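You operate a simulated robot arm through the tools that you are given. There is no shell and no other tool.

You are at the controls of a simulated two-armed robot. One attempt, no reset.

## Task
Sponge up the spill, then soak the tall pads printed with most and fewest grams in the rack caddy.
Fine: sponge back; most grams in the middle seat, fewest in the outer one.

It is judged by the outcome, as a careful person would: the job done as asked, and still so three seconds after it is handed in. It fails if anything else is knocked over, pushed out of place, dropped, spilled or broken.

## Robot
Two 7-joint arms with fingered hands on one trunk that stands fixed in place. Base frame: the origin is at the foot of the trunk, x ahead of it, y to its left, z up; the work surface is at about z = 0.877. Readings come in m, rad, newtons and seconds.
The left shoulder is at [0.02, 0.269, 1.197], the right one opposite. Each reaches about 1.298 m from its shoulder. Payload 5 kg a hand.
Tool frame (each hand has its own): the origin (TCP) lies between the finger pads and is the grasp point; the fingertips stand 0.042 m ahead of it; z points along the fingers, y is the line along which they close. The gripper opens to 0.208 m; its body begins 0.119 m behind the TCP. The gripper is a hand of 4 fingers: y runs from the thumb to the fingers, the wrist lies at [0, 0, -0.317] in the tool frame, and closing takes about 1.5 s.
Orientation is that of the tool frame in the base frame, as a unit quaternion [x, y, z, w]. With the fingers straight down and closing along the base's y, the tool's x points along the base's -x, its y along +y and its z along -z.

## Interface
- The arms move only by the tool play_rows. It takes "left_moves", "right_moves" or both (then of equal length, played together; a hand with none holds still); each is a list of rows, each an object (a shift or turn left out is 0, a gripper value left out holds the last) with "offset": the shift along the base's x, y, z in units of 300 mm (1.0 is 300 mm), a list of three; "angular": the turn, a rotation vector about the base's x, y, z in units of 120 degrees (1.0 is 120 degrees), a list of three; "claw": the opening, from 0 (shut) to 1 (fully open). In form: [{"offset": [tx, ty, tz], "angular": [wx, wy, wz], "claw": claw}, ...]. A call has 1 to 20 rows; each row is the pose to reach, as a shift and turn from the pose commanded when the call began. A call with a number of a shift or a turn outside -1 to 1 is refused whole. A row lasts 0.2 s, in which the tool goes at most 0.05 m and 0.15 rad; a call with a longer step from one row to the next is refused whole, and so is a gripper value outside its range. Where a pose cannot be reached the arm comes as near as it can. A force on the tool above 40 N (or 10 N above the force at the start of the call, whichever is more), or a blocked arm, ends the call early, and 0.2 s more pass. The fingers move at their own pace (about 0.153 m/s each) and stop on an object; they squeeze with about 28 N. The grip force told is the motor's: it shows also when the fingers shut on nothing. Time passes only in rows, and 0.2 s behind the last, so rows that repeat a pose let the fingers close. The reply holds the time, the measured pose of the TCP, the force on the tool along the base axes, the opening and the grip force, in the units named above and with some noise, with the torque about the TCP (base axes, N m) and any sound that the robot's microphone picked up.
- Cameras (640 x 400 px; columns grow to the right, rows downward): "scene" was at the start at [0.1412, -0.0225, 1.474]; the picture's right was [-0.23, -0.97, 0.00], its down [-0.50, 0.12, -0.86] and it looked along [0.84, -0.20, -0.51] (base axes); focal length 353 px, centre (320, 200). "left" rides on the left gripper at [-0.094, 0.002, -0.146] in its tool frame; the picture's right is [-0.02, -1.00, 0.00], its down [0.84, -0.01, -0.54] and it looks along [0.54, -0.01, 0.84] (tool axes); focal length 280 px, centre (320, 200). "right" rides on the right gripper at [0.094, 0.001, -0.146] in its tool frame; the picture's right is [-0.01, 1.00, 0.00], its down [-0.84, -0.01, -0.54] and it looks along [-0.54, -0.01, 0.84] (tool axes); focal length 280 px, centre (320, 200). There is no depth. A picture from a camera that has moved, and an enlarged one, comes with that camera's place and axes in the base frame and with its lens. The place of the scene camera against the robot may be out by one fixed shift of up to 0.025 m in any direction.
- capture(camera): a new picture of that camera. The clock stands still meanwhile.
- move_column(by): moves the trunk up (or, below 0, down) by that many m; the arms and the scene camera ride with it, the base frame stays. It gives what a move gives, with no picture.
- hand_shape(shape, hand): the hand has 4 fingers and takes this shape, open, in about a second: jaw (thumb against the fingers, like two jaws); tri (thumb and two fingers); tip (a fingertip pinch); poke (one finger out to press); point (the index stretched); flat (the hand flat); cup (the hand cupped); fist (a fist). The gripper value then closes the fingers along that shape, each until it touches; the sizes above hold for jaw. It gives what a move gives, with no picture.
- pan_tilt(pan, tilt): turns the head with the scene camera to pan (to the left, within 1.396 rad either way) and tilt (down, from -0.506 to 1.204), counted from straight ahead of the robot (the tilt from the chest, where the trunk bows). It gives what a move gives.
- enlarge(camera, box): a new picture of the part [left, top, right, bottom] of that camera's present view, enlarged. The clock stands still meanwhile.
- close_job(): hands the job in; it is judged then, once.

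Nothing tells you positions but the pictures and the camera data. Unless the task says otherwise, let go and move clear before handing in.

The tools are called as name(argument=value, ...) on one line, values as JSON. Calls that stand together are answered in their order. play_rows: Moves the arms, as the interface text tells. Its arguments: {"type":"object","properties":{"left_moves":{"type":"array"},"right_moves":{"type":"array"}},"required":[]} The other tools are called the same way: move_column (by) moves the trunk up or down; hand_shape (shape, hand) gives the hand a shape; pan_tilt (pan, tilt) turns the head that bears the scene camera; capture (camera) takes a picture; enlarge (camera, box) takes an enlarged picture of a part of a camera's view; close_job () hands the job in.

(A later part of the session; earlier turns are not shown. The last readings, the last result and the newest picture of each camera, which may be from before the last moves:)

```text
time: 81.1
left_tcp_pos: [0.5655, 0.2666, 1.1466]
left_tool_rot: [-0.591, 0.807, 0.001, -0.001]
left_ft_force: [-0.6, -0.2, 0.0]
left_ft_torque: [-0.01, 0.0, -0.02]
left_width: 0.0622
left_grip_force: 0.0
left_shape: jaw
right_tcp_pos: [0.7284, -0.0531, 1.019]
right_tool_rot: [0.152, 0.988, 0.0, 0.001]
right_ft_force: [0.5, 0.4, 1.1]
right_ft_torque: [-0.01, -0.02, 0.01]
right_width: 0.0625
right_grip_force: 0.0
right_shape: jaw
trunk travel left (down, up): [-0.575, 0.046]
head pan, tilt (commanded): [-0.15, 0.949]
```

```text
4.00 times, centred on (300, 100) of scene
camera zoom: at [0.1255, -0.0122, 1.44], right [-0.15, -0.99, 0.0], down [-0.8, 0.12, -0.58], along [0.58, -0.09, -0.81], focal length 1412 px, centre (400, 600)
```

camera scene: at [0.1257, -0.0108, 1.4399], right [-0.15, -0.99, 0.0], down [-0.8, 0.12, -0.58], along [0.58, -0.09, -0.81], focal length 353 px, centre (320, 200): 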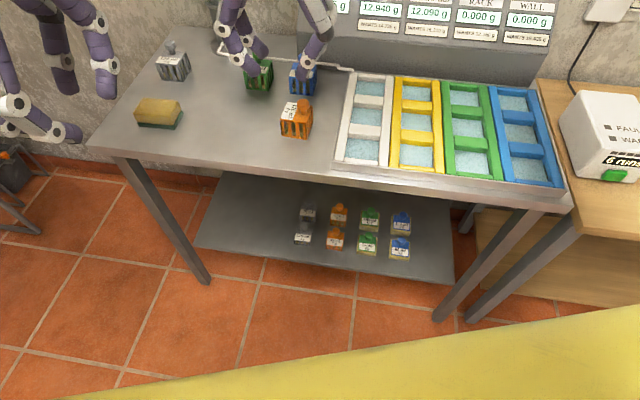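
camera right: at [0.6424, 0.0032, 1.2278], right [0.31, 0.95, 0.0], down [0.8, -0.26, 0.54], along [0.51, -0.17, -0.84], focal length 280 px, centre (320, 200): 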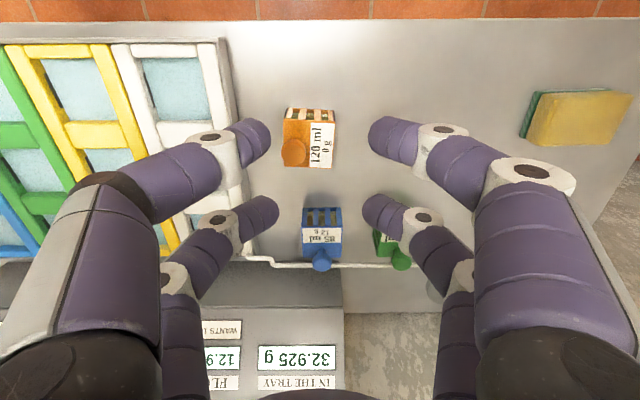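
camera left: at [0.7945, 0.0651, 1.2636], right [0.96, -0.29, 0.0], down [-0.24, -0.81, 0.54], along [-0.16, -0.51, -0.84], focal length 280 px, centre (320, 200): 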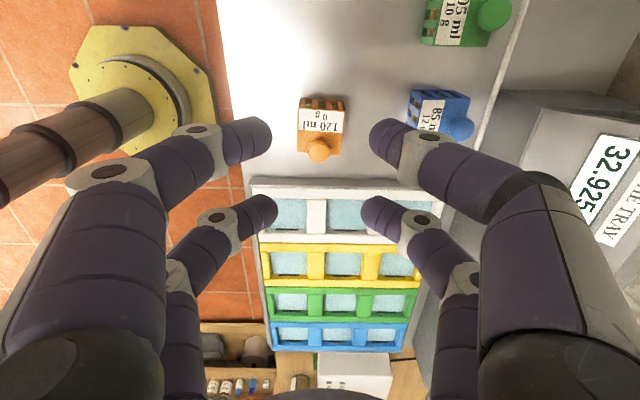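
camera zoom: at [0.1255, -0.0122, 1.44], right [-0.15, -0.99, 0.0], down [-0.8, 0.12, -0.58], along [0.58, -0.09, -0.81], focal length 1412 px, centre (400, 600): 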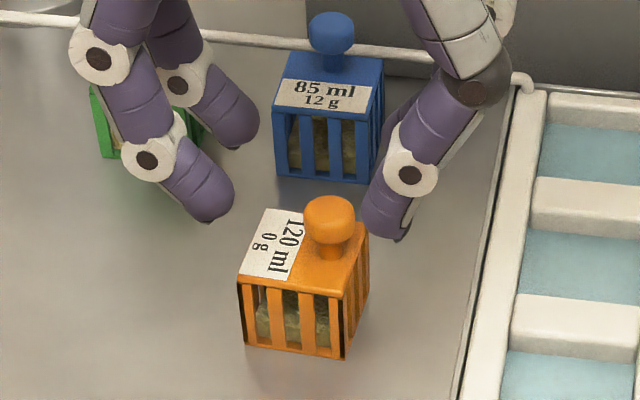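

The knob is nearly between the far pair; small corrections of 2–5 mm remain. I will apply them, descend to grip height and narrow the fingers before a final check.

play_rows(right_moves=[{"offset": [-0.01, -0.013, -0.05]}, {"offset": [-0.01, -0.013, -0.11]}, {"offset": [-0.01, -0.013, -0.15]}, {"offset": [-0.01, -0.013, -0.163]}, {"offset": [-0.01, -0.013, -0.163], "claw": 0.2}, {"offset": [-0.01, -0.013, -0.163], "claw": 0.16}, {"offset": [-0.01, -0.013, -0.163], "claw": 0.16}])

enlarge(camera="right", box=[220, 90, 420, 290])

enlarge(camera="scene", box=[220, 50, 380, 150])

```text
time: 82.7
left_tcp_pos: [0.5654, 0.2654, 1.1486]
left_tool_rot: [-0.59, 0.807, 0.002, -0.001]
left_ft_force: [0.8, 0.0, -0.8]
left_ft_torque: [-0.01, 0.04, 0.01]
left_width: 0.0623
left_grip_force: 0.0
left_shape: jaw
right_tcp_pos: [0.7236, -0.0575, 0.9698]
right_tool_rot: [0.151, 0.988, 0.001, 0.001]
right_ft_force: [0.3, 0.5, -0.6]
right_ft_torque: [0.0, 0.01, 0.02]
right_width: 0.0339
right_grip_force: 0.1
right_shape: jaw
trunk travel left (down, up): [-0.575, 0.046]
head pan, tilt (commanded): [-0.15, 0.949]
```

```text
2.00 times, centred on (320, 190) of right
camera zoom: at [0.6354, -0.029, 1.1153], right [0.31, 0.95, 0.0], down [0.8, -0.27, 0.54], along [0.51, -0.17, -0.84], focal length 561 px, centre (320, 220)
```

zoom: 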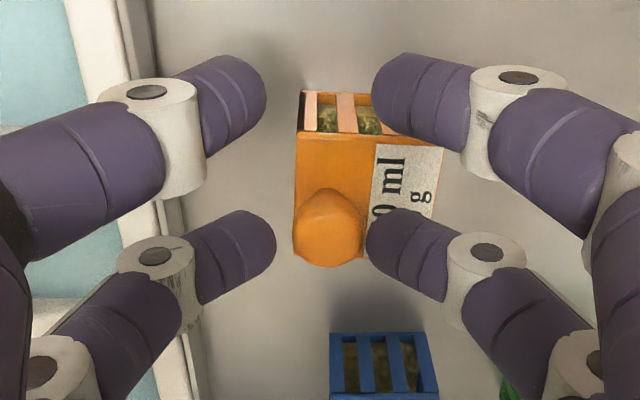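

```text
4.00 times, centred on (300, 100) of scene
camera zoom: at [0.1254, -0.0124, 1.44], right [-0.15, -0.99, 0.0], down [-0.8, 0.12, -0.58], along [0.58, -0.09, -0.81], focal length 1412 px, centre (400, 600)
```

zoom: 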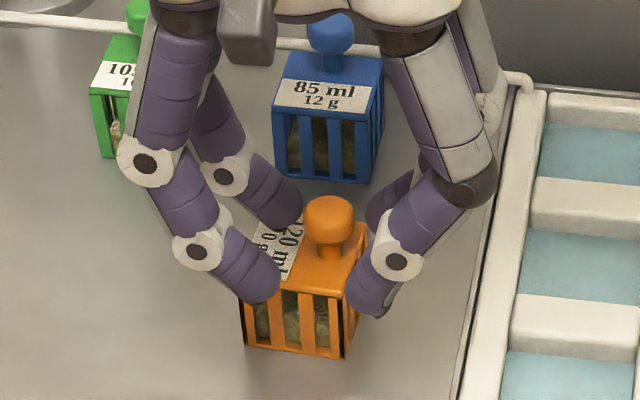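

The cap sits level with the far tips; it needs about 3 mm of shift each way. I will correct and close.

play_rows(right_moves=[{"offset": [-0.009, 0.0113, 0]}, {"offset": [-0.009, 0.0113, 0]}, {"offset": [-0.009, 0.0113, 0], "claw": 0.12}, {"offset": [-0.009, 0.0113, 0], "claw": 0.08}, {"offset": [-0.009, 0.0113, 0], "claw": 0.04}, {"offset": [-0.009, 0.0113, 0], "claw": 0.0}, {"offset": [-0.009, 0.0113, 0], "claw": 0.0}, {"offset": [-0.009, 0.0113, 0], "claw": 0.0}])

enlarge(camera="right", box=[220, 90, 420, 290])

enlarge(camera="scene", box=[220, 50, 380, 150])

```text
time: 84.5
left_tcp_pos: [0.5654, 0.2672, 1.1491]
left_tool_rot: [-0.59, 0.807, 0.001, -0.001]
left_ft_force: [0.1, 1.0, -0.9]
left_ft_torque: [-0.02, 0.0, 0.0]
left_width: 0.0622
left_grip_force: 0.1
left_shape: jaw
right_tcp_pos: [0.7203, -0.055, 0.9682]
right_tool_rot: [0.152, 0.988, 0.0, 0.0]
right_ft_force: [0.1, -0.4, -0.9]
right_ft_torque: [0.0, 0.0, -0.03]
right_width: 0.0
right_grip_force: 28.4
right_shape: jaw
trunk travel left (down, up): [-0.575, 0.046]
head pan, tilt (commanded): [-0.15, 0.949]
```

```text
2.00 times, centred on (320, 190) of right
camera zoom: at [0.6322, -0.0258, 1.1145], right [0.31, 0.95, 0.0], down [0.8, -0.27, 0.54], along [0.51, -0.17, -0.84], focal length 561 px, centre (320, 220)
```

zoom: 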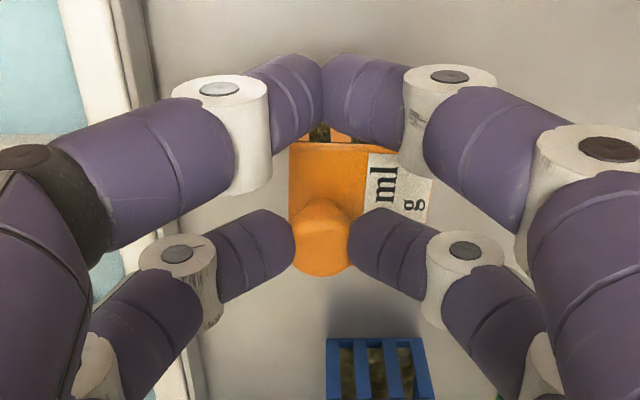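

```text
4.00 times, centred on (300, 100) of scene
camera zoom: at [0.1254, -0.0124, 1.44], right [-0.15, -0.99, 0.0], down [-0.8, 0.12, -0.58], along [0.58, -0.09, -0.81], focal length 1412 px, centre (400, 600)
```

zoom: 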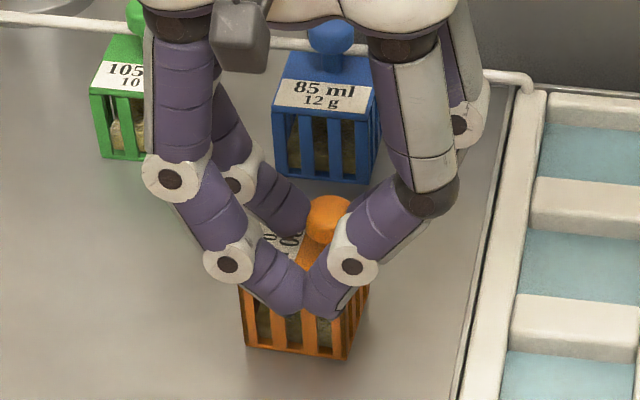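

The right hand now pinches the orange knob with both far tips. I will lift and confirm the hold.

play_rows(right_moves=[{"offset": [0, 0, 0.02]}, {"offset": [0, 0, 0.07]}, {"offset": [0, 0, 0.15]}, {"offset": [0, 0, 0.25]}, {"offset": [0, 0, 0.35]}, {"offset": [0, 0, 0.43]}, {"offset": [0, 0, 0.43]}])

enlarge(camera="right", box=[220, 90, 420, 290])

enlarge(camera="scene", box=[220, 20, 380, 120])

```text
time: 86.1
left_tcp_pos: [0.5663, 0.2671, 1.1478]
left_tool_rot: [-0.59, 0.807, 0.001, -0.002]
left_ft_force: [-0.2, 0.1, -0.9]
left_ft_torque: [0.01, -0.02, 0.01]
left_width: 0.0623
left_grip_force: 0.1
left_shape: jaw
right_tcp_pos: [0.7219, -0.0553, 1.0966]
right_tool_rot: [0.152, 0.988, 0.0, 0.0]
right_ft_force: [-0.8, 0.4, 0.0]
right_ft_torque: [0.01, -0.01, 0.0]
right_width: 0.0
right_grip_force: 27.8
right_shape: jaw
trunk travel left (down, up): [-0.575, 0.046]
head pan, tilt (commanded): [-0.15, 0.949]
```

```text
2.00 times, centred on (320, 190) of right
camera zoom: at [0.6336, -0.0254, 1.2423], right [0.31, 0.95, 0.0], down [0.8, -0.27, 0.54], along [0.51, -0.17, -0.84], focal length 561 px, centre (320, 220)
```

zoom: 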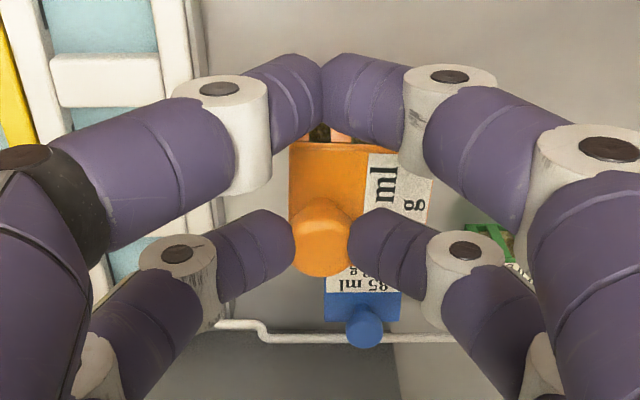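

```text
4.00 times, centred on (300, 70) of scene
camera zoom: at [0.1257, -0.0124, 1.4399], right [-0.15, -0.99, 0.0], down [-0.8, 0.12, -0.58], along [0.58, -0.09, -0.81], focal length 1412 px, centre (400, 720)
```

zoom: 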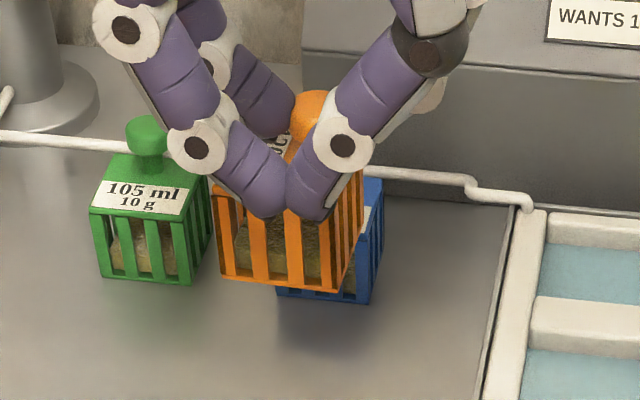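

The orange pad lifts cleanly and hangs upright, turned about 4° clockwise from the table. I will carry it over toward the outer green seat, correcting that turn on the way.

play_rows(right_moves=[{"offset": [-0.055, -0.115, 0], "angular": [0, 0, 0.008]}, {"offset": [-0.11, -0.23, 0], "angular": [0, 0, 0.016]}, {"offset": [-0.165, -0.345, 0], "angular": [0, 0, 0.024]}, {"offset": [-0.22, -0.46, 0], "angular": [0, 0, 0.0333]}, {"offset": [-0.277, -0.573, 0], "angular": [0, 0, 0.0333]}, {"offset": [-0.333, -0.687, 0], "angular": [0, 0, 0.0333]}, {"offset": [-0.39, -0.802, 0], "angular": [0, 0, 0.0333]}, {"offset": [-0.445, -0.917, 0], "angular": [0, 0, 0.0333]}])

play_rows(right_moves=[{"offset": [-0.055, -0.115, 0]}, {"offset": [-0.109, -0.229, 0]}, {"offset": [-0.109, -0.229, -0.05]}, {"offset": [-0.109, -0.229, -0.1]}, {"offset": [-0.109, -0.229, -0.1]}])

enlarge(camera="scene", box=[400, 70, 560, 200])

capture(camera="right")

capture(camera="scene")

```text
time: 87.9
left_tcp_pos: [0.5653, 0.2644, 1.1483]
left_tool_rot: [-0.589, 0.808, 0.002, -0.001]
left_ft_force: [-0.1, -0.6, 0.7]
left_ft_torque: [0.1, -0.04, -0.01]
left_width: 0.0624
left_grip_force: 0.1
left_shape: jaw
right_tcp_pos: [0.588, -0.33, 1.096]
right_tool_rot: [0.118, 0.993, 0.001, 0.001]
right_ft_force: [-0.8, -0.1, 0.1]
right_ft_torque: [0.1, 0.0, 0.0]
right_width: 0.0
right_grip_force: 27.7
right_shape: jaw
trunk travel left (down, up): [-0.575, 0.046]
head pan, tilt (commanded): [-0.15, 0.949]
```

```text
time: 89.1
left_tcp_pos: [0.5645, 0.2662, 1.1481]
left_tool_rot: [-0.59, 0.808, 0.002, -0.001]
left_ft_force: [-0.3, 0.1, 0.4]
left_ft_torque: [-0.02, -0.01, -0.03]
left_width: 0.062
left_grip_force: 0.1
left_shape: jaw
right_tcp_pos: [0.5546, -0.3986, 1.0671]
right_tool_rot: [0.117, 0.993, 0.001, 0.001]
right_ft_force: [1.1, 0.8, -0.8]
right_ft_torque: [-0.05, 0.02, -0.01]
right_width: 0.0001
right_grip_force: 28.0
right_shape: jaw
trunk travel left (down, up): [-0.575, 0.046]
head pan, tilt (commanded): [-0.15, 0.949]
```

```text
3.08 times, centred on (480, 135) of scene
camera zoom: at [0.1254, -0.0123, 1.44], right [-0.15, -0.99, 0.0], down [-0.8, 0.12, -0.58], along [0.58, -0.09, -0.81], focal length 1087 px, centre (-172, 400)
```

zoom: 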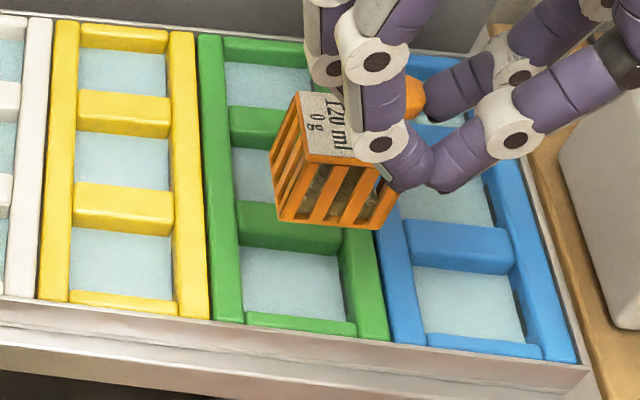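

```text
taken
camera right: at [0.4643, -0.3748, 1.2139], right [0.25, 0.97, 0.0], down [0.82, -0.21, 0.54], along [0.52, -0.13, -0.84], focal length 280 px, centre (320, 200)
```

right: 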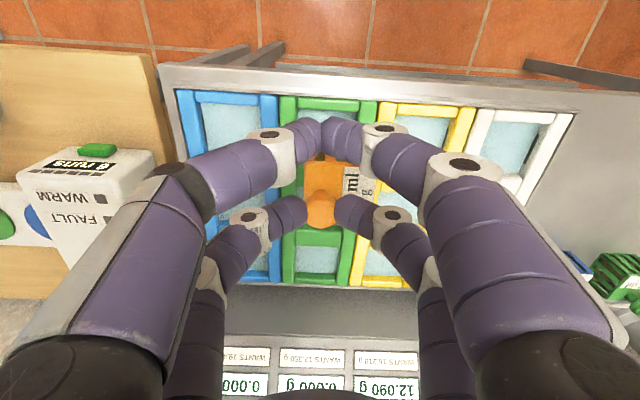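

```text
taken
camera scene: at [0.1254, -0.0123, 1.44], right [-0.15, -0.99, 0.0], down [-0.8, 0.12, -0.58], along [0.58, -0.09, -0.81], focal length 353 px, centre (320, 200)
```

scene: 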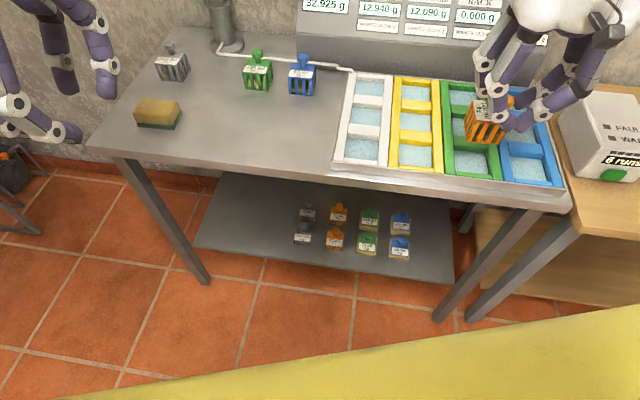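

The pad now hangs square with the tray over the outer green seat, by the scene about 5 mm too far back and 5 mm too far left. I will correct that and lower to just above the rim.

play_rows(right_moves=[{"offset": [-0.022, -0.012, -0.04]}, {"offset": [-0.022, -0.012, -0.09]}, {"offset": [-0.022, -0.012, -0.14]}, {"offset": [-0.022, -0.012, -0.155]}, {"offset": [-0.022, -0.012, -0.155]}])

enlarge(camera="scene", box=[420, 80, 540, 190])

enlarge(camera="right", box=[220, 80, 440, 300])

```text
time: 90.3
left_tcp_pos: [0.5662, 0.2676, 1.1485]
left_tool_rot: [-0.59, 0.807, 0.001, -0.002]
left_ft_force: [-0.5, 0.2, 0.8]
left_ft_torque: [0.02, 0.06, 0.0]
left_width: 0.0621
left_grip_force: 0.1
left_shape: jaw
right_tcp_pos: [0.5487, -0.401, 1.0207]
right_tool_rot: [0.118, 0.993, 0.001, 0.0]
right_ft_force: [-0.1, -0.8, -0.6]
right_ft_torque: [0.04, 0.01, 0.01]
right_width: 0.0001
right_grip_force: 27.0
right_shape: jaw
trunk travel left (down, up): [-0.575, 0.046]
head pan, tilt (commanded): [-0.15, 0.949]
```

```text
3.64 times, centred on (480, 135) of scene
camera zoom: at [0.1255, -0.0124, 1.44], right [-0.15, -0.99, 0.0], down [-0.8, 0.12, -0.58], along [0.58, -0.09, -0.81], focal length 1284 px, centre (-262, 436)
```

zoom: 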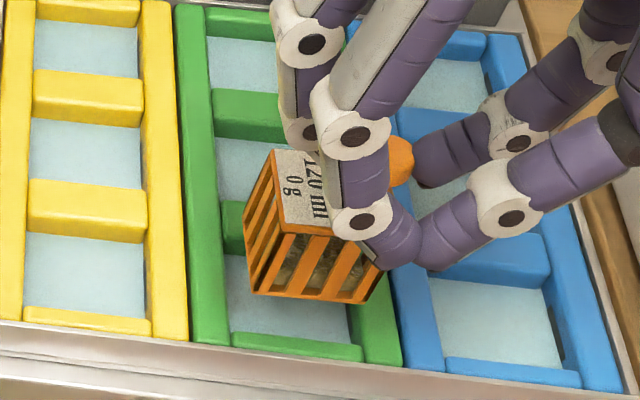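

```text
1.82 times, centred on (330, 190) of right
camera zoom: at [0.4581, -0.378, 1.1673], right [0.25, 0.97, 0.0], down [0.82, -0.21, 0.54], along [0.52, -0.13, -0.84], focal length 510 px, centre (302, 218)
```

zoom: 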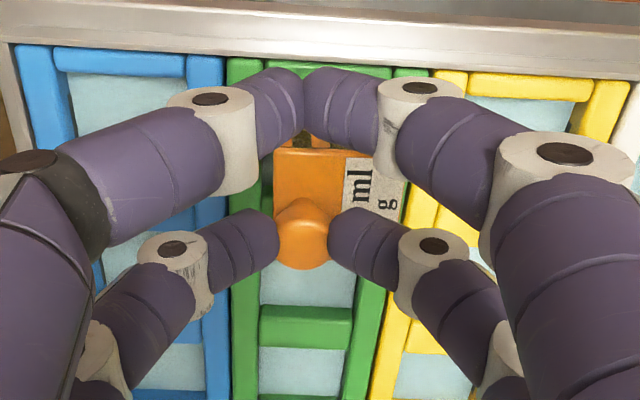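

The pad is just above the seat and square with it; sideways it fits, but I need a better fix on the fore-aft centring. I will zoom in closely on the pad and on the matching yellow caddy for the rim edges.

enlarge(camera="scene", box=[450, 130, 520, 186])

enlarge(camera="scene", box=[384, 116, 454, 172])

enlarge(camera="right", box=[290, 90, 390, 180])

```text
7.14 times, centred on (485, 158) of scene
camera zoom: at [0.1255, -0.0124, 1.44], right [-0.15, -0.99, 0.0], down [-0.8, 0.12, -0.58], along [0.58, -0.09, -0.81], focal length 2522 px, centre (-859, 500)
```

zoom: 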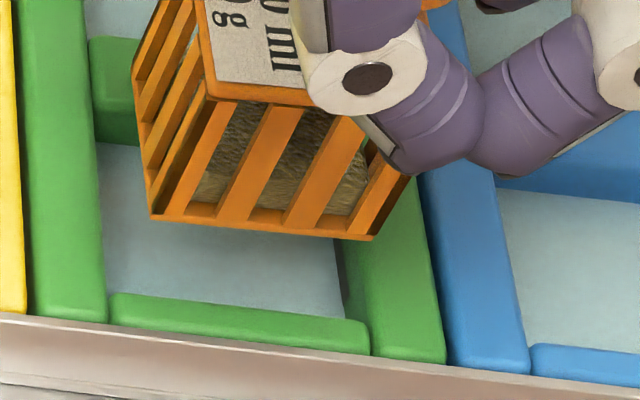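

```text
7.14 times, centred on (419, 144) of scene
camera zoom: at [0.1255, -0.0124, 1.44], right [-0.15, -0.99, 0.0], down [-0.8, 0.12, -0.58], along [0.58, -0.09, -0.81], focal length 2522 px, centre (-387, 600)
```

zoom: 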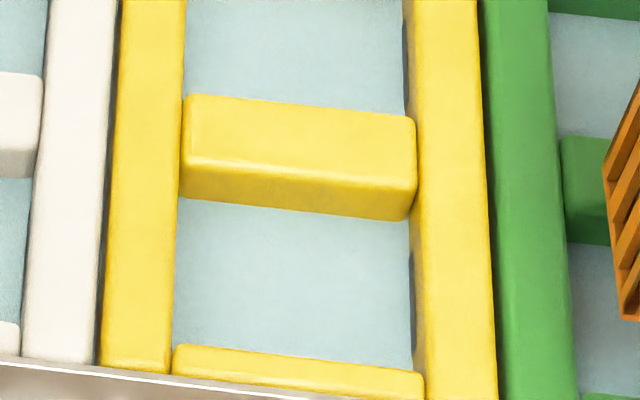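

```text
4.44 times, centred on (340, 135) of right
camera zoom: at [0.4581, -0.378, 1.1673], right [0.25, 0.97, 0.0], down [0.82, -0.21, 0.54], along [0.52, -0.13, -0.84], focal length 1246 px, centre (231, 489)
```

zoom: 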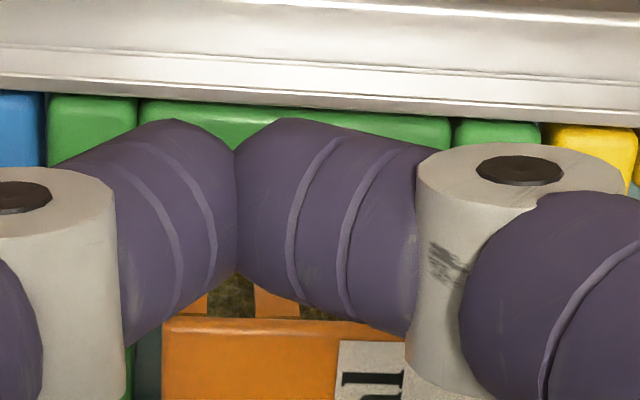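

The seat opening measures about 69–70 mm against a 58 mm pad, and the pad is centred to within about 2–3 mm. I will apply that small shift and lower it slowly into the seat, watching the force.

play_rows(right_moves=[{"offset": [0.001, -0.009, -0.01]}, {"offset": [0.001, -0.009, -0.03]}, {"offset": [0.001, -0.009, -0.055]}, {"offset": [0.001, -0.009, -0.08]}, {"offset": [0.001, -0.009, -0.1]}, {"offset": [0.001, -0.009, -0.1]}])

enlarge(camera="scene", box=[440, 110, 530, 182])

```text
time: 91.7
left_tcp_pos: [0.5658, 0.2662, 1.1484]
left_tool_rot: [-0.591, 0.807, 0.001, -0.001]
left_ft_force: [-0.4, 0.5, 0.5]
left_ft_torque: [-0.02, -0.02, 0.03]
left_width: 0.062
left_grip_force: 0.1
left_shape: jaw
right_tcp_pos: [0.5488, -0.4037, 0.9915]
right_tool_rot: [0.117, 0.993, 0.0, 0.001]
right_ft_force: [0.2, -0.2, -0.5]
right_ft_torque: [-0.01, 0.0, 0.03]
right_width: 0.0
right_grip_force: 28.1
right_shape: jaw
trunk travel left (down, up): [-0.575, 0.046]
head pan, tilt (commanded): [-0.15, 0.949]
```

```text
5.56 times, centred on (485, 146) of scene
camera zoom: at [0.1254, -0.0123, 1.44], right [-0.15, -0.99, 0.0], down [-0.8, 0.12, -0.58], along [0.58, -0.09, -0.81], focal length 1962 px, centre (-597, 500)
```

zoom: 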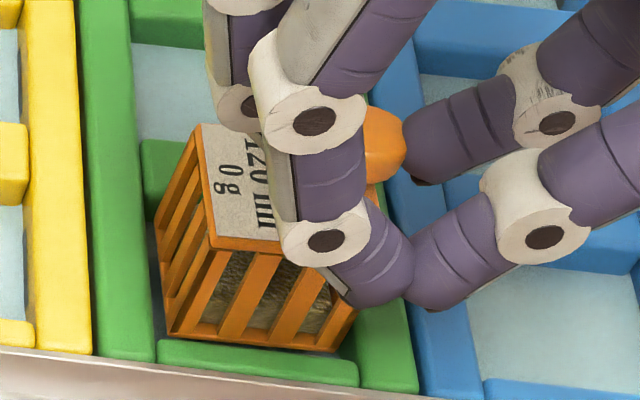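

The pad's bottom has entered the seat opening with no contact. I will nudge it 2 mm back for centring and continue down until it rests.

play_rows(right_moves=[{"offset": [0.006, -0.002, 0]}, {"offset": [0.006, -0.002, -0.015]}, {"offset": [0.006, -0.002, -0.03]}, {"offset": [0.006, -0.002, -0.045]}, {"offset": [0.006, -0.002, -0.045]}])

enlarge(camera="scene", box=[440, 110, 530, 182])

```text
time: 92.9
left_tcp_pos: [0.566, 0.2668, 1.1483]
left_tool_rot: [-0.59, 0.807, 0.002, -0.002]
left_ft_force: [-0.5, 0.5, 0.6]
left_ft_torque: [-0.01, -0.04, 0.0]
left_width: 0.0626
left_grip_force: 0.1
left_shape: jaw
right_tcp_pos: [0.5506, -0.4046, 0.9783]
right_tool_rot: [0.117, 0.993, 0.0, 0.002]
right_ft_force: [0.0, 0.4, -0.5]
right_ft_torque: [-0.01, 0.0, -0.05]
right_width: 0.0
right_grip_force: 28.1
right_shape: jaw
trunk travel left (down, up): [-0.575, 0.046]
head pan, tilt (commanded): [-0.15, 0.949]
```

```text
5.56 times, centred on (485, 146) of scene
camera zoom: at [0.1254, -0.0123, 1.44], right [-0.15, -0.99, 0.0], down [-0.8, 0.12, -0.58], along [0.58, -0.09, -0.81], focal length 1962 px, centre (-597, 500)
```

zoom: 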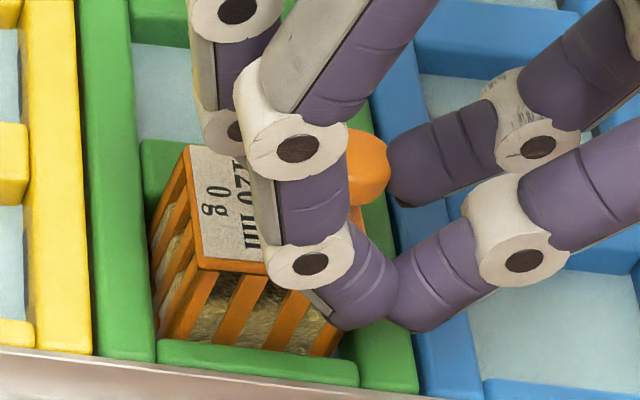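

It slides in without touching the sides. Lowering further until it rests on the seat floor.

play_rows(right_moves=[{"offset": [0, 0, -0.01]}, {"offset": [0, 0, -0.02]}, {"offset": [0, 0, -0.027]}, {"offset": [0, 0, -0.027]}])

enlarge(camera="scene", box=[290, 0, 580, 70])

enlarge(camera="scene", box=[440, 110, 530, 182])

```text
time: 93.9
left_tcp_pos: [0.5647, 0.2666, 1.1489]
left_tool_rot: [-0.59, 0.808, 0.001, -0.001]
left_ft_force: [0.0, 0.7, -0.1]
left_ft_torque: [-0.03, 0.02, 0.0]
left_width: 0.0625
left_grip_force: 0.1
left_shape: jaw
right_tcp_pos: [0.5515, -0.4038, 0.9713]
right_tool_rot: [0.119, 0.993, 0.001, 0.002]
right_ft_force: [0.9, -1.0, 23.1]
right_ft_torque: [-0.2, -0.74, -0.05]
right_width: 0.0
right_grip_force: 27.7
right_shape: jaw
trunk travel left (down, up): [-0.575, 0.046]
head pan, tilt (commanded): [-0.15, 0.949]
```

```text
2.21 times, centred on (435, 35) of scene
camera zoom: at [0.1245, -0.0118, 1.4403], right [-0.15, -0.99, 0.0], down [-0.8, 0.12, -0.58], along [0.58, -0.09, -0.81], focal length 779 px, centre (66, 564)
```

zoom: 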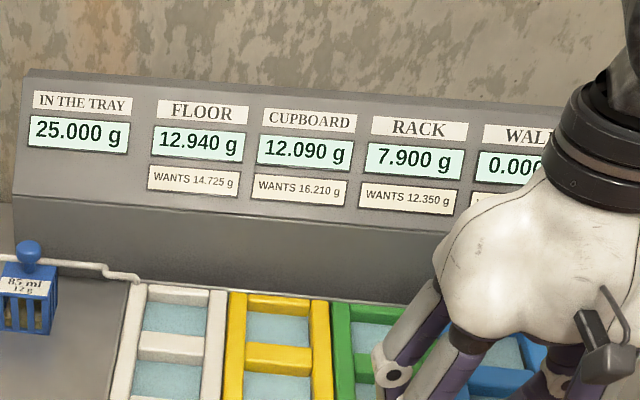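

```text
5.56 times, centred on (485, 146) of scene
camera zoom: at [0.1245, -0.0118, 1.4403], right [-0.15, -0.99, 0.0], down [-0.8, 0.12, -0.58], along [0.58, -0.09, -0.81], focal length 1962 px, centre (-597, 500)
```

zoom: 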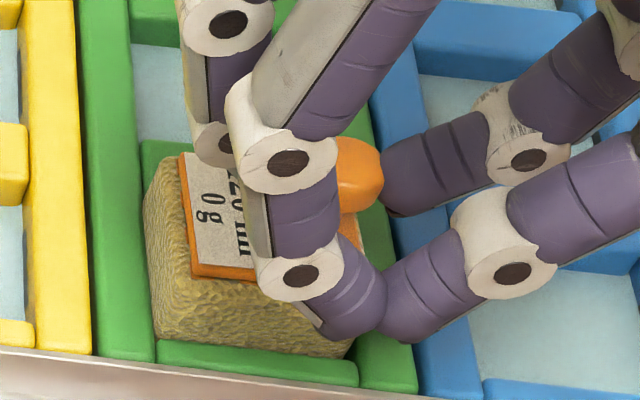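

The orange pad has soaked in the RACK caddy: the panel now reads RACK 7.900 g and tray 25.000 g, just as computed. I will ease the pressure, release it and rise straight up.

play_rows(right_moves=[{"offset": [0, 0, 0.005], "claw": 0.0}, {"offset": [0, 0, 0.005], "claw": 0.05}, {"offset": [0, 0, 0.005], "claw": 0.15}, {"offset": [0, 0, 0.005], "claw": 0.3}, {"offset": [0, 0, 0.005], "claw": 0.3}, {"offset": [0, 0, 0.005], "claw": 0.3}])

enlarge(camera="right", box=[220, 80, 440, 300])

enlarge(camera="scene", box=[440, 110, 530, 182])

```text
time: 95.3
left_tcp_pos: [0.5648, 0.2667, 1.1484]
left_tool_rot: [-0.59, 0.808, 0.002, 0.0]
left_ft_force: [0.3, -0.6, 0.1]
left_ft_torque: [0.04, 0.04, -0.01]
left_width: 0.0619
left_grip_force: 0.1
left_shape: jaw
right_tcp_pos: [0.552, -0.4051, 0.971]
right_tool_rot: [0.118, 0.993, 0.001, 0.0]
right_ft_force: [0.6, -0.2, -0.1]
right_ft_torque: [-0.01, 0.02, -0.03]
right_width: 0.0622
right_grip_force: 0.0
right_shape: jaw
trunk travel left (down, up): [-0.575, 0.046]
head pan, tilt (commanded): [-0.15, 0.949]
```

```text
1.82 times, centred on (330, 190) of right
camera zoom: at [0.461, -0.3818, 1.117], right [0.25, 0.97, 0.0], down [0.82, -0.21, 0.54], along [0.52, -0.13, -0.84], focal length 510 px, centre (302, 218)
```

zoom: 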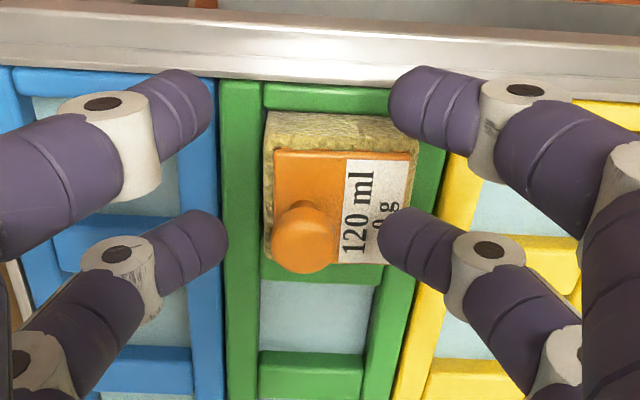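

```text
5.56 times, centred on (485, 146) of scene
camera zoom: at [0.1257, -0.0125, 1.4399], right [-0.15, -0.99, 0.0], down [-0.8, 0.12, -0.58], along [0.58, -0.09, -0.81], focal length 1962 px, centre (-597, 500)
```

zoom: 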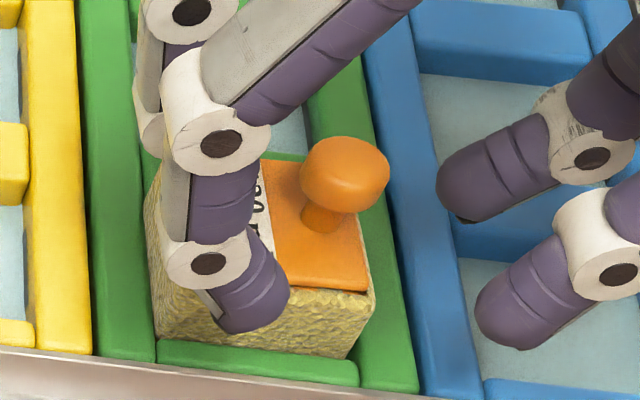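

The orange pad rests properly in the outer RACK seat, released. I will rise straight up and then move the right hand over to the blue pad (85 ml, 12 g), turning back square with the table.

play_rows(right_moves=[{"offset": [0, 0, 0.06]}, {"offset": [0, 0, 0.15]}, {"offset": [0, 0, 0.27]}, {"offset": [0, 0, 0.4]}, {"offset": [0.07, 0.07, 0.45], "angular": [0, 0, -0.01]}, {"offset": [0.17, 0.17, 0.45], "angular": [0, 0, -0.02]}, {"offset": [0.27, 0.27, 0.45], "angular": [0, 0, -0.032]}, {"offset": [0.37, 0.37, 0.45], "angular": [0, 0, -0.032]}, {"offset": [0.47, 0.47, 0.45], "angular": [0, 0, -0.032]}, {"offset": [0.57, 0.57, 0.45], "angular": [0, 0, -0.032]}])

enlarge(camera="scene", box=[400, 60, 560, 190])

capture(camera="scene")

```text
time: 97.5
left_tcp_pos: [0.5656, 0.2674, 1.1477]
left_tool_rot: [-0.589, 0.808, 0.002, -0.001]
left_ft_force: [-0.2, 0.8, -0.2]
left_ft_torque: [-0.12, 0.08, 0.03]
left_width: 0.0623
left_grip_force: 0.0
left_shape: jaw
right_tcp_pos: [0.7233, -0.2326, 1.1057]
right_tool_rot: [0.15, 0.989, 0.0, 0.001]
right_ft_force: [0.7, 0.9, -0.5]
right_ft_torque: [-0.06, 0.02, -0.01]
right_width: 0.0621
right_grip_force: 0.1
right_shape: jaw
trunk travel left (down, up): [-0.575, 0.046]
head pan, tilt (commanded): [-0.15, 0.949]
```

```text
3.08 times, centred on (480, 125) of scene
camera zoom: at [0.1259, -0.0114, 1.4398], right [-0.15, -0.99, 0.0], down [-0.8, 0.12, -0.58], along [0.58, -0.09, -0.81], focal length 1087 px, centre (-172, 431)
```

zoom: 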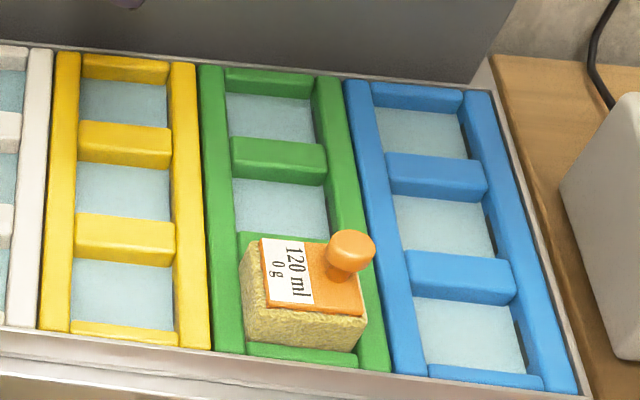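

```text
taken
camera scene: at [0.1259, -0.0114, 1.4398], right [-0.15, -0.99, 0.0], down [-0.8, 0.12, -0.58], along [0.58, -0.09, -0.81], focal length 353 px, centre (320, 200)
```

scene: 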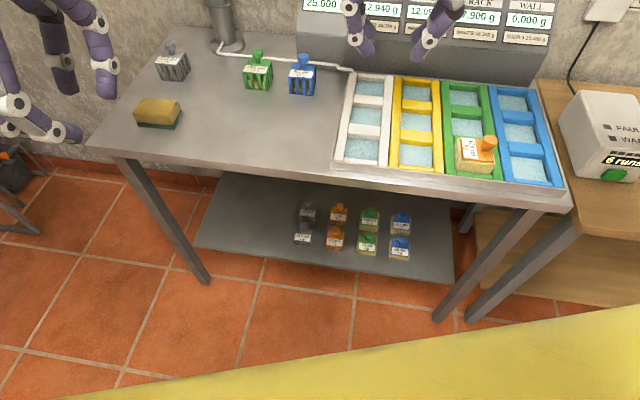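

The orange pad sits neatly in the outer green seat. Now I will bring the right hand above the blue pad's knob and check alignment from above.

play_rows(right_moves=[{"offset": [0.09, 0.088, 0]}, {"offset": [0.18, 0.175, 0]}, {"offset": [0.27, 0.263, 0]}, {"offset": [0.36, 0.35, 0]}, {"offset": [0.45, 0.438, -0.04]}, {"offset": [0.535, 0.524, -0.087]}, {"offset": [0.535, 0.524, -0.087]}])

enlarge(camera="right", box=[220, 90, 420, 290])

enlarge(camera="scene", box=[220, 20, 380, 120])

```text
time: 99.1
left_tcp_pos: [0.5663, 0.2647, 1.1491]
left_tool_rot: [-0.59, 0.808, 0.002, -0.001]
left_ft_force: [-0.1, -0.5, -0.7]
left_ft_torque: [0.08, 0.0, 0.02]
left_width: 0.0624
left_grip_force: 0.0
left_shape: jaw
right_tcp_pos: [0.8843, -0.0772, 1.0788]
right_tool_rot: [0.151, 0.988, 0.002, 0.002]
right_ft_force: [0.3, -0.5, -0.4]
right_ft_torque: [0.08, 0.02, 0.0]
right_width: 0.0624
right_grip_force: 0.2
right_shape: jaw
trunk travel left (down, up): [-0.575, 0.046]
head pan, tilt (commanded): [-0.15, 0.949]
```

```text
2.00 times, centred on (320, 190) of right
camera zoom: at [0.7949, -0.0477, 1.2254], right [0.31, 0.95, 0.0], down [0.8, -0.26, 0.54], along [0.51, -0.17, -0.84], focal length 561 px, centre (320, 220)
```

zoom: 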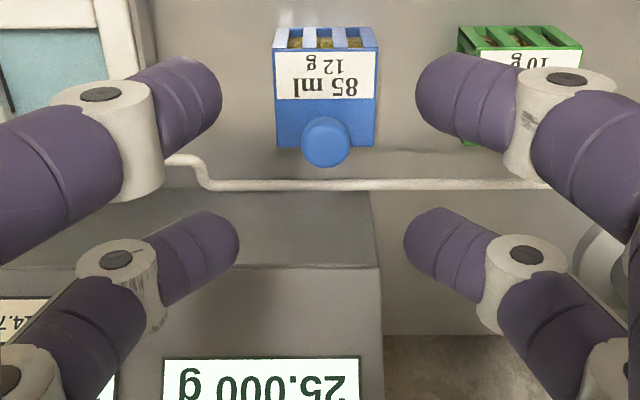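

```text
4.00 times, centred on (300, 70) of scene
camera zoom: at [0.1254, -0.0132, 1.44], right [-0.15, -0.99, 0.0], down [-0.8, 0.12, -0.58], along [0.58, -0.09, -0.81], focal length 1412 px, centre (400, 720)
```

zoom: 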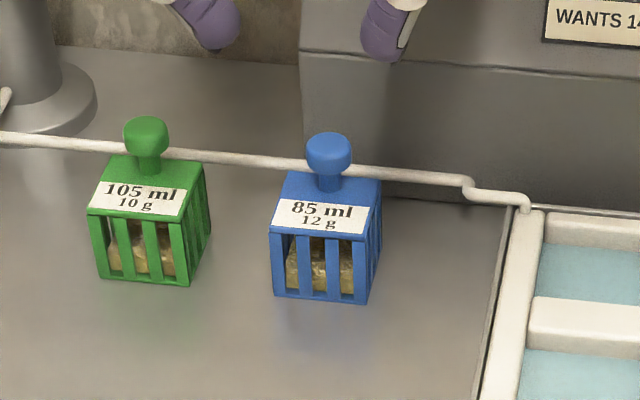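

The blue knob is close to lined up; comparing with the successful orange approach, I need about 9 mm forward and 3 mm left. I will shift and descend to the same check height as before.

play_rows(right_moves=[{"offset": [0.02, 0, -0.05]}, {"offset": [0.033, -0.001, -0.12]}, {"offset": [0.033, -0.001, -0.18]}, {"offset": [0.033, -0.001, -0.2]}, {"offset": [0.033, -0.001, -0.2]}])

enlarge(camera="right", box=[220, 90, 420, 290])

enlarge(camera="scene", box=[220, 20, 380, 120])

```text
time: 100.3
left_tcp_pos: [0.5651, 0.2664, 1.1473]
left_tool_rot: [-0.59, 0.807, 0.001, -0.001]
left_ft_force: [0.1, 0.1, 0.0]
left_ft_torque: [0.02, -0.02, -0.04]
left_width: 0.0623
left_grip_force: 0.1
left_shape: jaw
right_tcp_pos: [0.892, -0.0774, 1.02]
right_tool_rot: [0.15, 0.989, 0.001, 0.001]
right_ft_force: [0.1, -0.4, -0.7]
right_ft_torque: [0.01, -0.02, 0.04]
right_width: 0.0623
right_grip_force: 0.0
right_shape: jaw
trunk travel left (down, up): [-0.575, 0.046]
head pan, tilt (commanded): [-0.15, 0.949]
```

```text
2.00 times, centred on (320, 190) of right
camera zoom: at [0.803, -0.048, 1.1658], right [0.31, 0.95, 0.0], down [0.8, -0.26, 0.54], along [0.51, -0.17, -0.84], focal length 561 px, centre (320, 220)
```

zoom: 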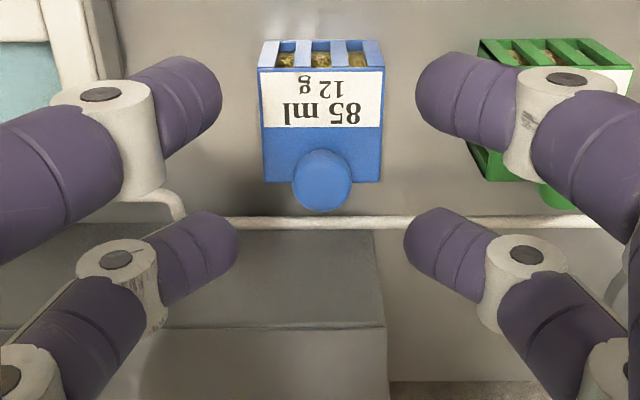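

```text
4.00 times, centred on (300, 70) of scene
camera zoom: at [0.1254, -0.0125, 1.44], right [-0.15, -0.99, 0.0], down [-0.8, 0.12, -0.58], along [0.58, -0.09, -0.81], focal length 1412 px, centre (400, 720)
```

zoom: 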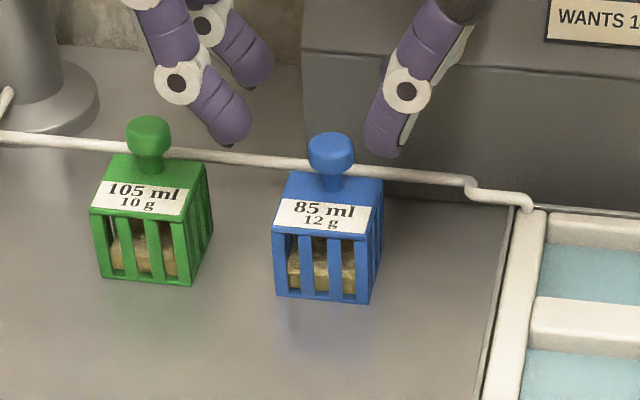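

The blue knob matches the ideal spot. Descending to grip height and narrowing the fingers.

play_rows(right_moves=[{"offset": [0, 0, -0.05]}, {"offset": [0, 0, -0.11]}, {"offset": [0, 0, -0.15]}, {"offset": [0, 0, -0.168]}, {"offset": [0, 0, -0.168], "claw": 0.2}, {"offset": [0, 0, -0.168], "claw": 0.16}, {"offset": [0, 0, -0.168], "claw": 0.16}])

enlarge(camera="right", box=[220, 90, 420, 290])

enlarge(camera="scene", box=[220, 20, 380, 120])

```text
time: 101.9
left_tcp_pos: [0.5657, 0.2672, 1.1475]
left_tool_rot: [-0.59, 0.807, 0.001, -0.001]
left_ft_force: [0.7, 0.2, 0.1]
left_ft_torque: [-0.04, 0.0, 0.02]
left_width: 0.0623
left_grip_force: 0.0
left_shape: jaw
right_tcp_pos: [0.8919, -0.078, 0.9706]
right_tool_rot: [0.15, 0.989, 0.001, 0.002]
right_ft_force: [0.6, 0.6, 0.5]
right_ft_torque: [0.01, 0.01, 0.02]
right_width: 0.0337
right_grip_force: 0.0
right_shape: jaw
trunk travel left (down, up): [-0.575, 0.046]
head pan, tilt (commanded): [-0.15, 0.949]
```

```text
2.00 times, centred on (320, 190) of right
camera zoom: at [0.8035, -0.0487, 1.1156], right [0.31, 0.95, 0.0], down [0.8, -0.26, 0.54], along [0.51, -0.17, -0.84], focal length 561 px, centre (320, 220)
```

zoom: 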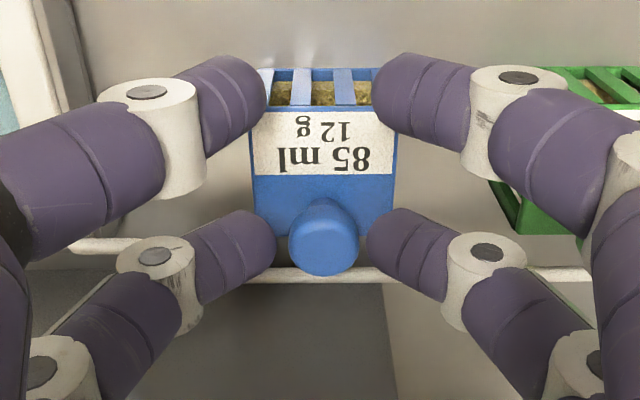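

```text
4.00 times, centred on (300, 70) of scene
camera zoom: at [0.1255, -0.0124, 1.44], right [-0.15, -0.99, 0.0], down [-0.8, 0.12, -0.58], along [0.58, -0.09, -0.81], focal length 1412 px, centre (400, 720)
```

zoom: 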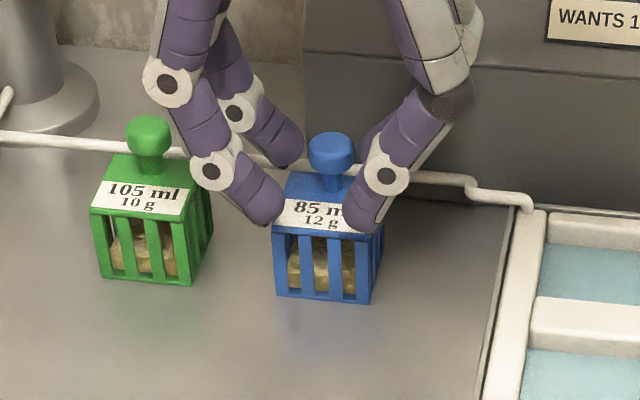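

The blue cap is centred between the far tips. Closing on it and lifting slightly.

play_rows(right_moves=[{"offset": [0, 0.002, -0.003], "claw": 0.12}, {"offset": [0, 0.002, -0.003], "claw": 0.08}, {"offset": [0, 0.002, -0.003], "claw": 0.04}, {"offset": [0, 0.002, -0.003], "claw": 0.0}, {"offset": [0, 0.002, -0.003], "claw": 0.0}, {"offset": [0, 0.002, -0.003], "claw": 0.0}])

enlarge(camera="right", box=[220, 90, 420, 290])

play_rows(right_moves=[{"offset": [0, 0, 0.02]}, {"offset": [0, 0, 0.07]}, {"offset": [0, 0, 0.12]}, {"offset": [0, 0, 0.12]}])

enlarge(camera="right", box=[220, 90, 420, 290])

enlarge(camera="scene", box=[220, 20, 380, 120])

```text
time: 103.3
left_tcp_pos: [0.5655, 0.2668, 1.1477]
left_tool_rot: [-0.59, 0.807, 0.002, -0.002]
left_ft_force: [-0.4, -0.2, 0.2]
left_ft_torque: [-0.01, 0.01, -0.03]
left_width: 0.0622
left_grip_force: 0.0
left_shape: jaw
right_tcp_pos: [0.8919, -0.0764, 0.9683]
right_tool_rot: [0.15, 0.989, 0.001, 0.0]
right_ft_force: [-0.3, 0.2, -0.5]
right_ft_torque: [0.0, 0.01, -0.02]
right_width: 0.0
right_grip_force: 28.4
right_shape: jaw
trunk travel left (down, up): [-0.575, 0.046]
head pan, tilt (commanded): [-0.15, 0.949]
```

```text
2.00 times, centred on (320, 190) of right
camera zoom: at [0.8032, -0.048, 1.1143], right [0.31, 0.95, 0.0], down [0.8, -0.26, 0.54], along [0.51, -0.17, -0.84], focal length 561 px, centre (320, 220)
```

zoom: 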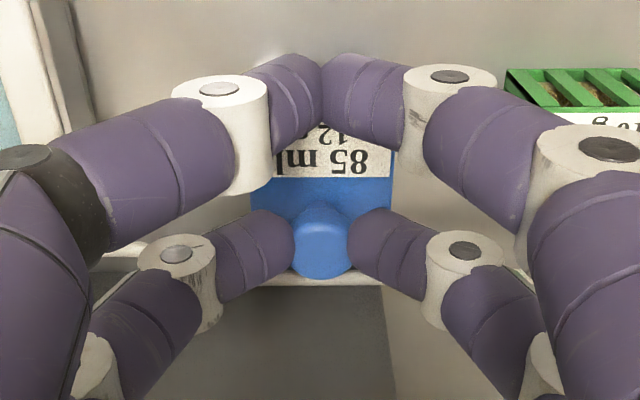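

```text
time: 104.3
left_tcp_pos: [0.5656, 0.2665, 1.1481]
left_tool_rot: [-0.59, 0.807, 0.001, -0.002]
left_ft_force: [0.1, -0.2, 0.3]
left_ft_torque: [-0.03, 0.08, -0.03]
left_width: 0.0624
left_grip_force: 0.0
left_shape: jaw
right_tcp_pos: [0.8926, -0.0771, 1.0037]
right_tool_rot: [0.15, 0.989, 0.002, 0.001]
right_ft_force: [0.5, 0.2, -0.2]
right_ft_torque: [0.02, 0.07, 0.0]
right_width: 0.0
right_grip_force: 28.1
right_shape: jaw
trunk travel left (down, up): [-0.575, 0.046]
head pan, tilt (commanded): [-0.15, 0.949]
```

```text
2.00 times, centred on (320, 190) of right
camera zoom: at [0.8034, -0.0481, 1.1512], right [0.31, 0.95, 0.0], down [0.8, -0.26, 0.54], along [0.51, -0.17, -0.84], focal length 561 px, centre (320, 220)
```

zoom: 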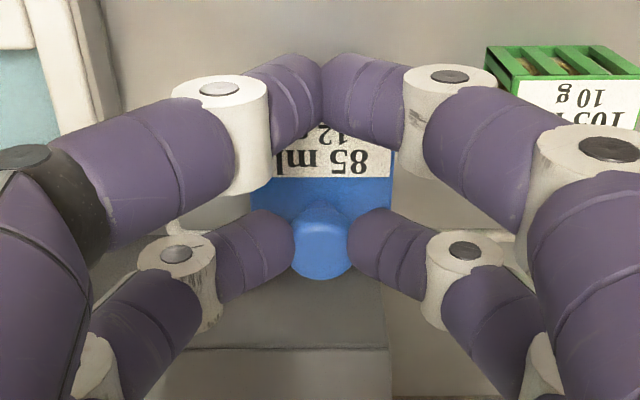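

```text
4.00 times, centred on (300, 70) of scene
camera zoom: at [0.1258, -0.0124, 1.4399], right [-0.15, -0.99, 0.0], down [-0.8, 0.12, -0.58], along [0.58, -0.09, -0.81], focal length 1412 px, centre (400, 720)
```

zoom: 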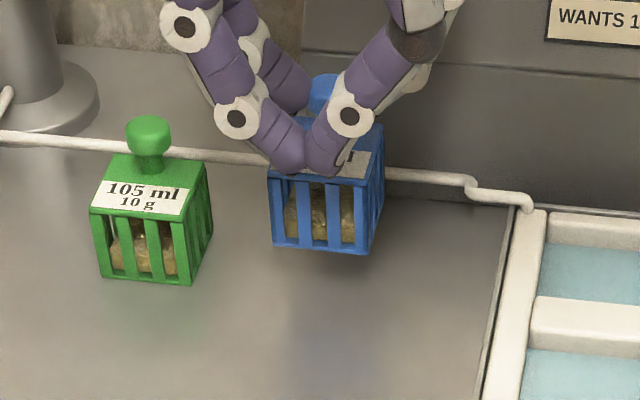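

The blue pad is held firmly and upright. I will raise it well clear and carry it over toward the middle green seat.

play_rows(right_moves=[{"offset": [0, 0, 0.1]}, {"offset": [0, 0, 0.2]}, {"offset": [0, 0, 0.3]}, {"offset": [-0.04, -0.06, 0.34]}, {"offset": [-0.1, -0.15, 0.34]}, {"offset": [-0.16, -0.245, 0.34]}, {"offset": [-0.22, -0.34, 0.34]}, {"offset": [-0.28, -0.435, 0.34]}, {"offset": [-0.34, -0.53, 0.34]}, {"offset": [-0.4, -0.625, 0.34]}, {"offset": [-0.46, -0.72, 0.34]}, {"offset": [-0.52, -0.815, 0.34]}, {"offset": [-0.58, -0.91, 0.34]}])

capture(camera="scene")

```text
time: 107.1
left_tcp_pos: [0.5661, 0.2653, 1.1489]
left_tool_rot: [-0.589, 0.808, 0.002, -0.001]
left_ft_force: [-1.0, -0.2, 0.4]
left_ft_torque: [0.11, -0.06, 0.03]
left_width: 0.0621
left_grip_force: 0.0
left_shape: jaw
right_tcp_pos: [0.7162, -0.3501, 1.107]
right_tool_rot: [0.15, 0.989, 0.001, 0.001]
right_ft_force: [-0.4, -0.9, -0.8]
right_ft_torque: [0.06, -0.02, 0.0]
right_width: 0.0001
right_grip_force: 28.7
right_shape: jaw
trunk travel left (down, up): [-0.575, 0.046]
head pan, tilt (commanded): [-0.15, 0.949]
```

```text
taken
camera scene: at [0.1251, -0.0134, 1.4401], right [-0.15, -0.99, 0.0], down [-0.8, 0.12, -0.58], along [0.58, -0.09, -0.81], focal length 353 px, centre (320, 200)
```

scene: 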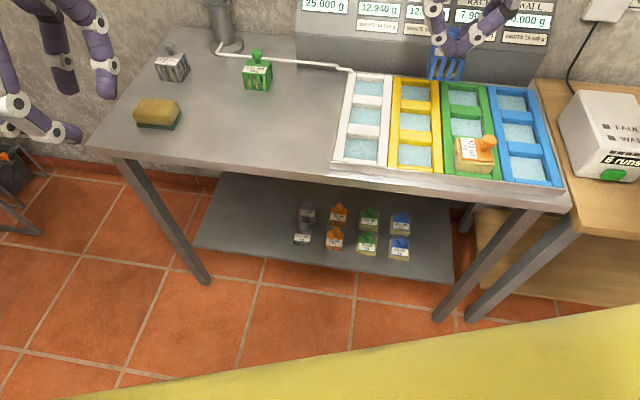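

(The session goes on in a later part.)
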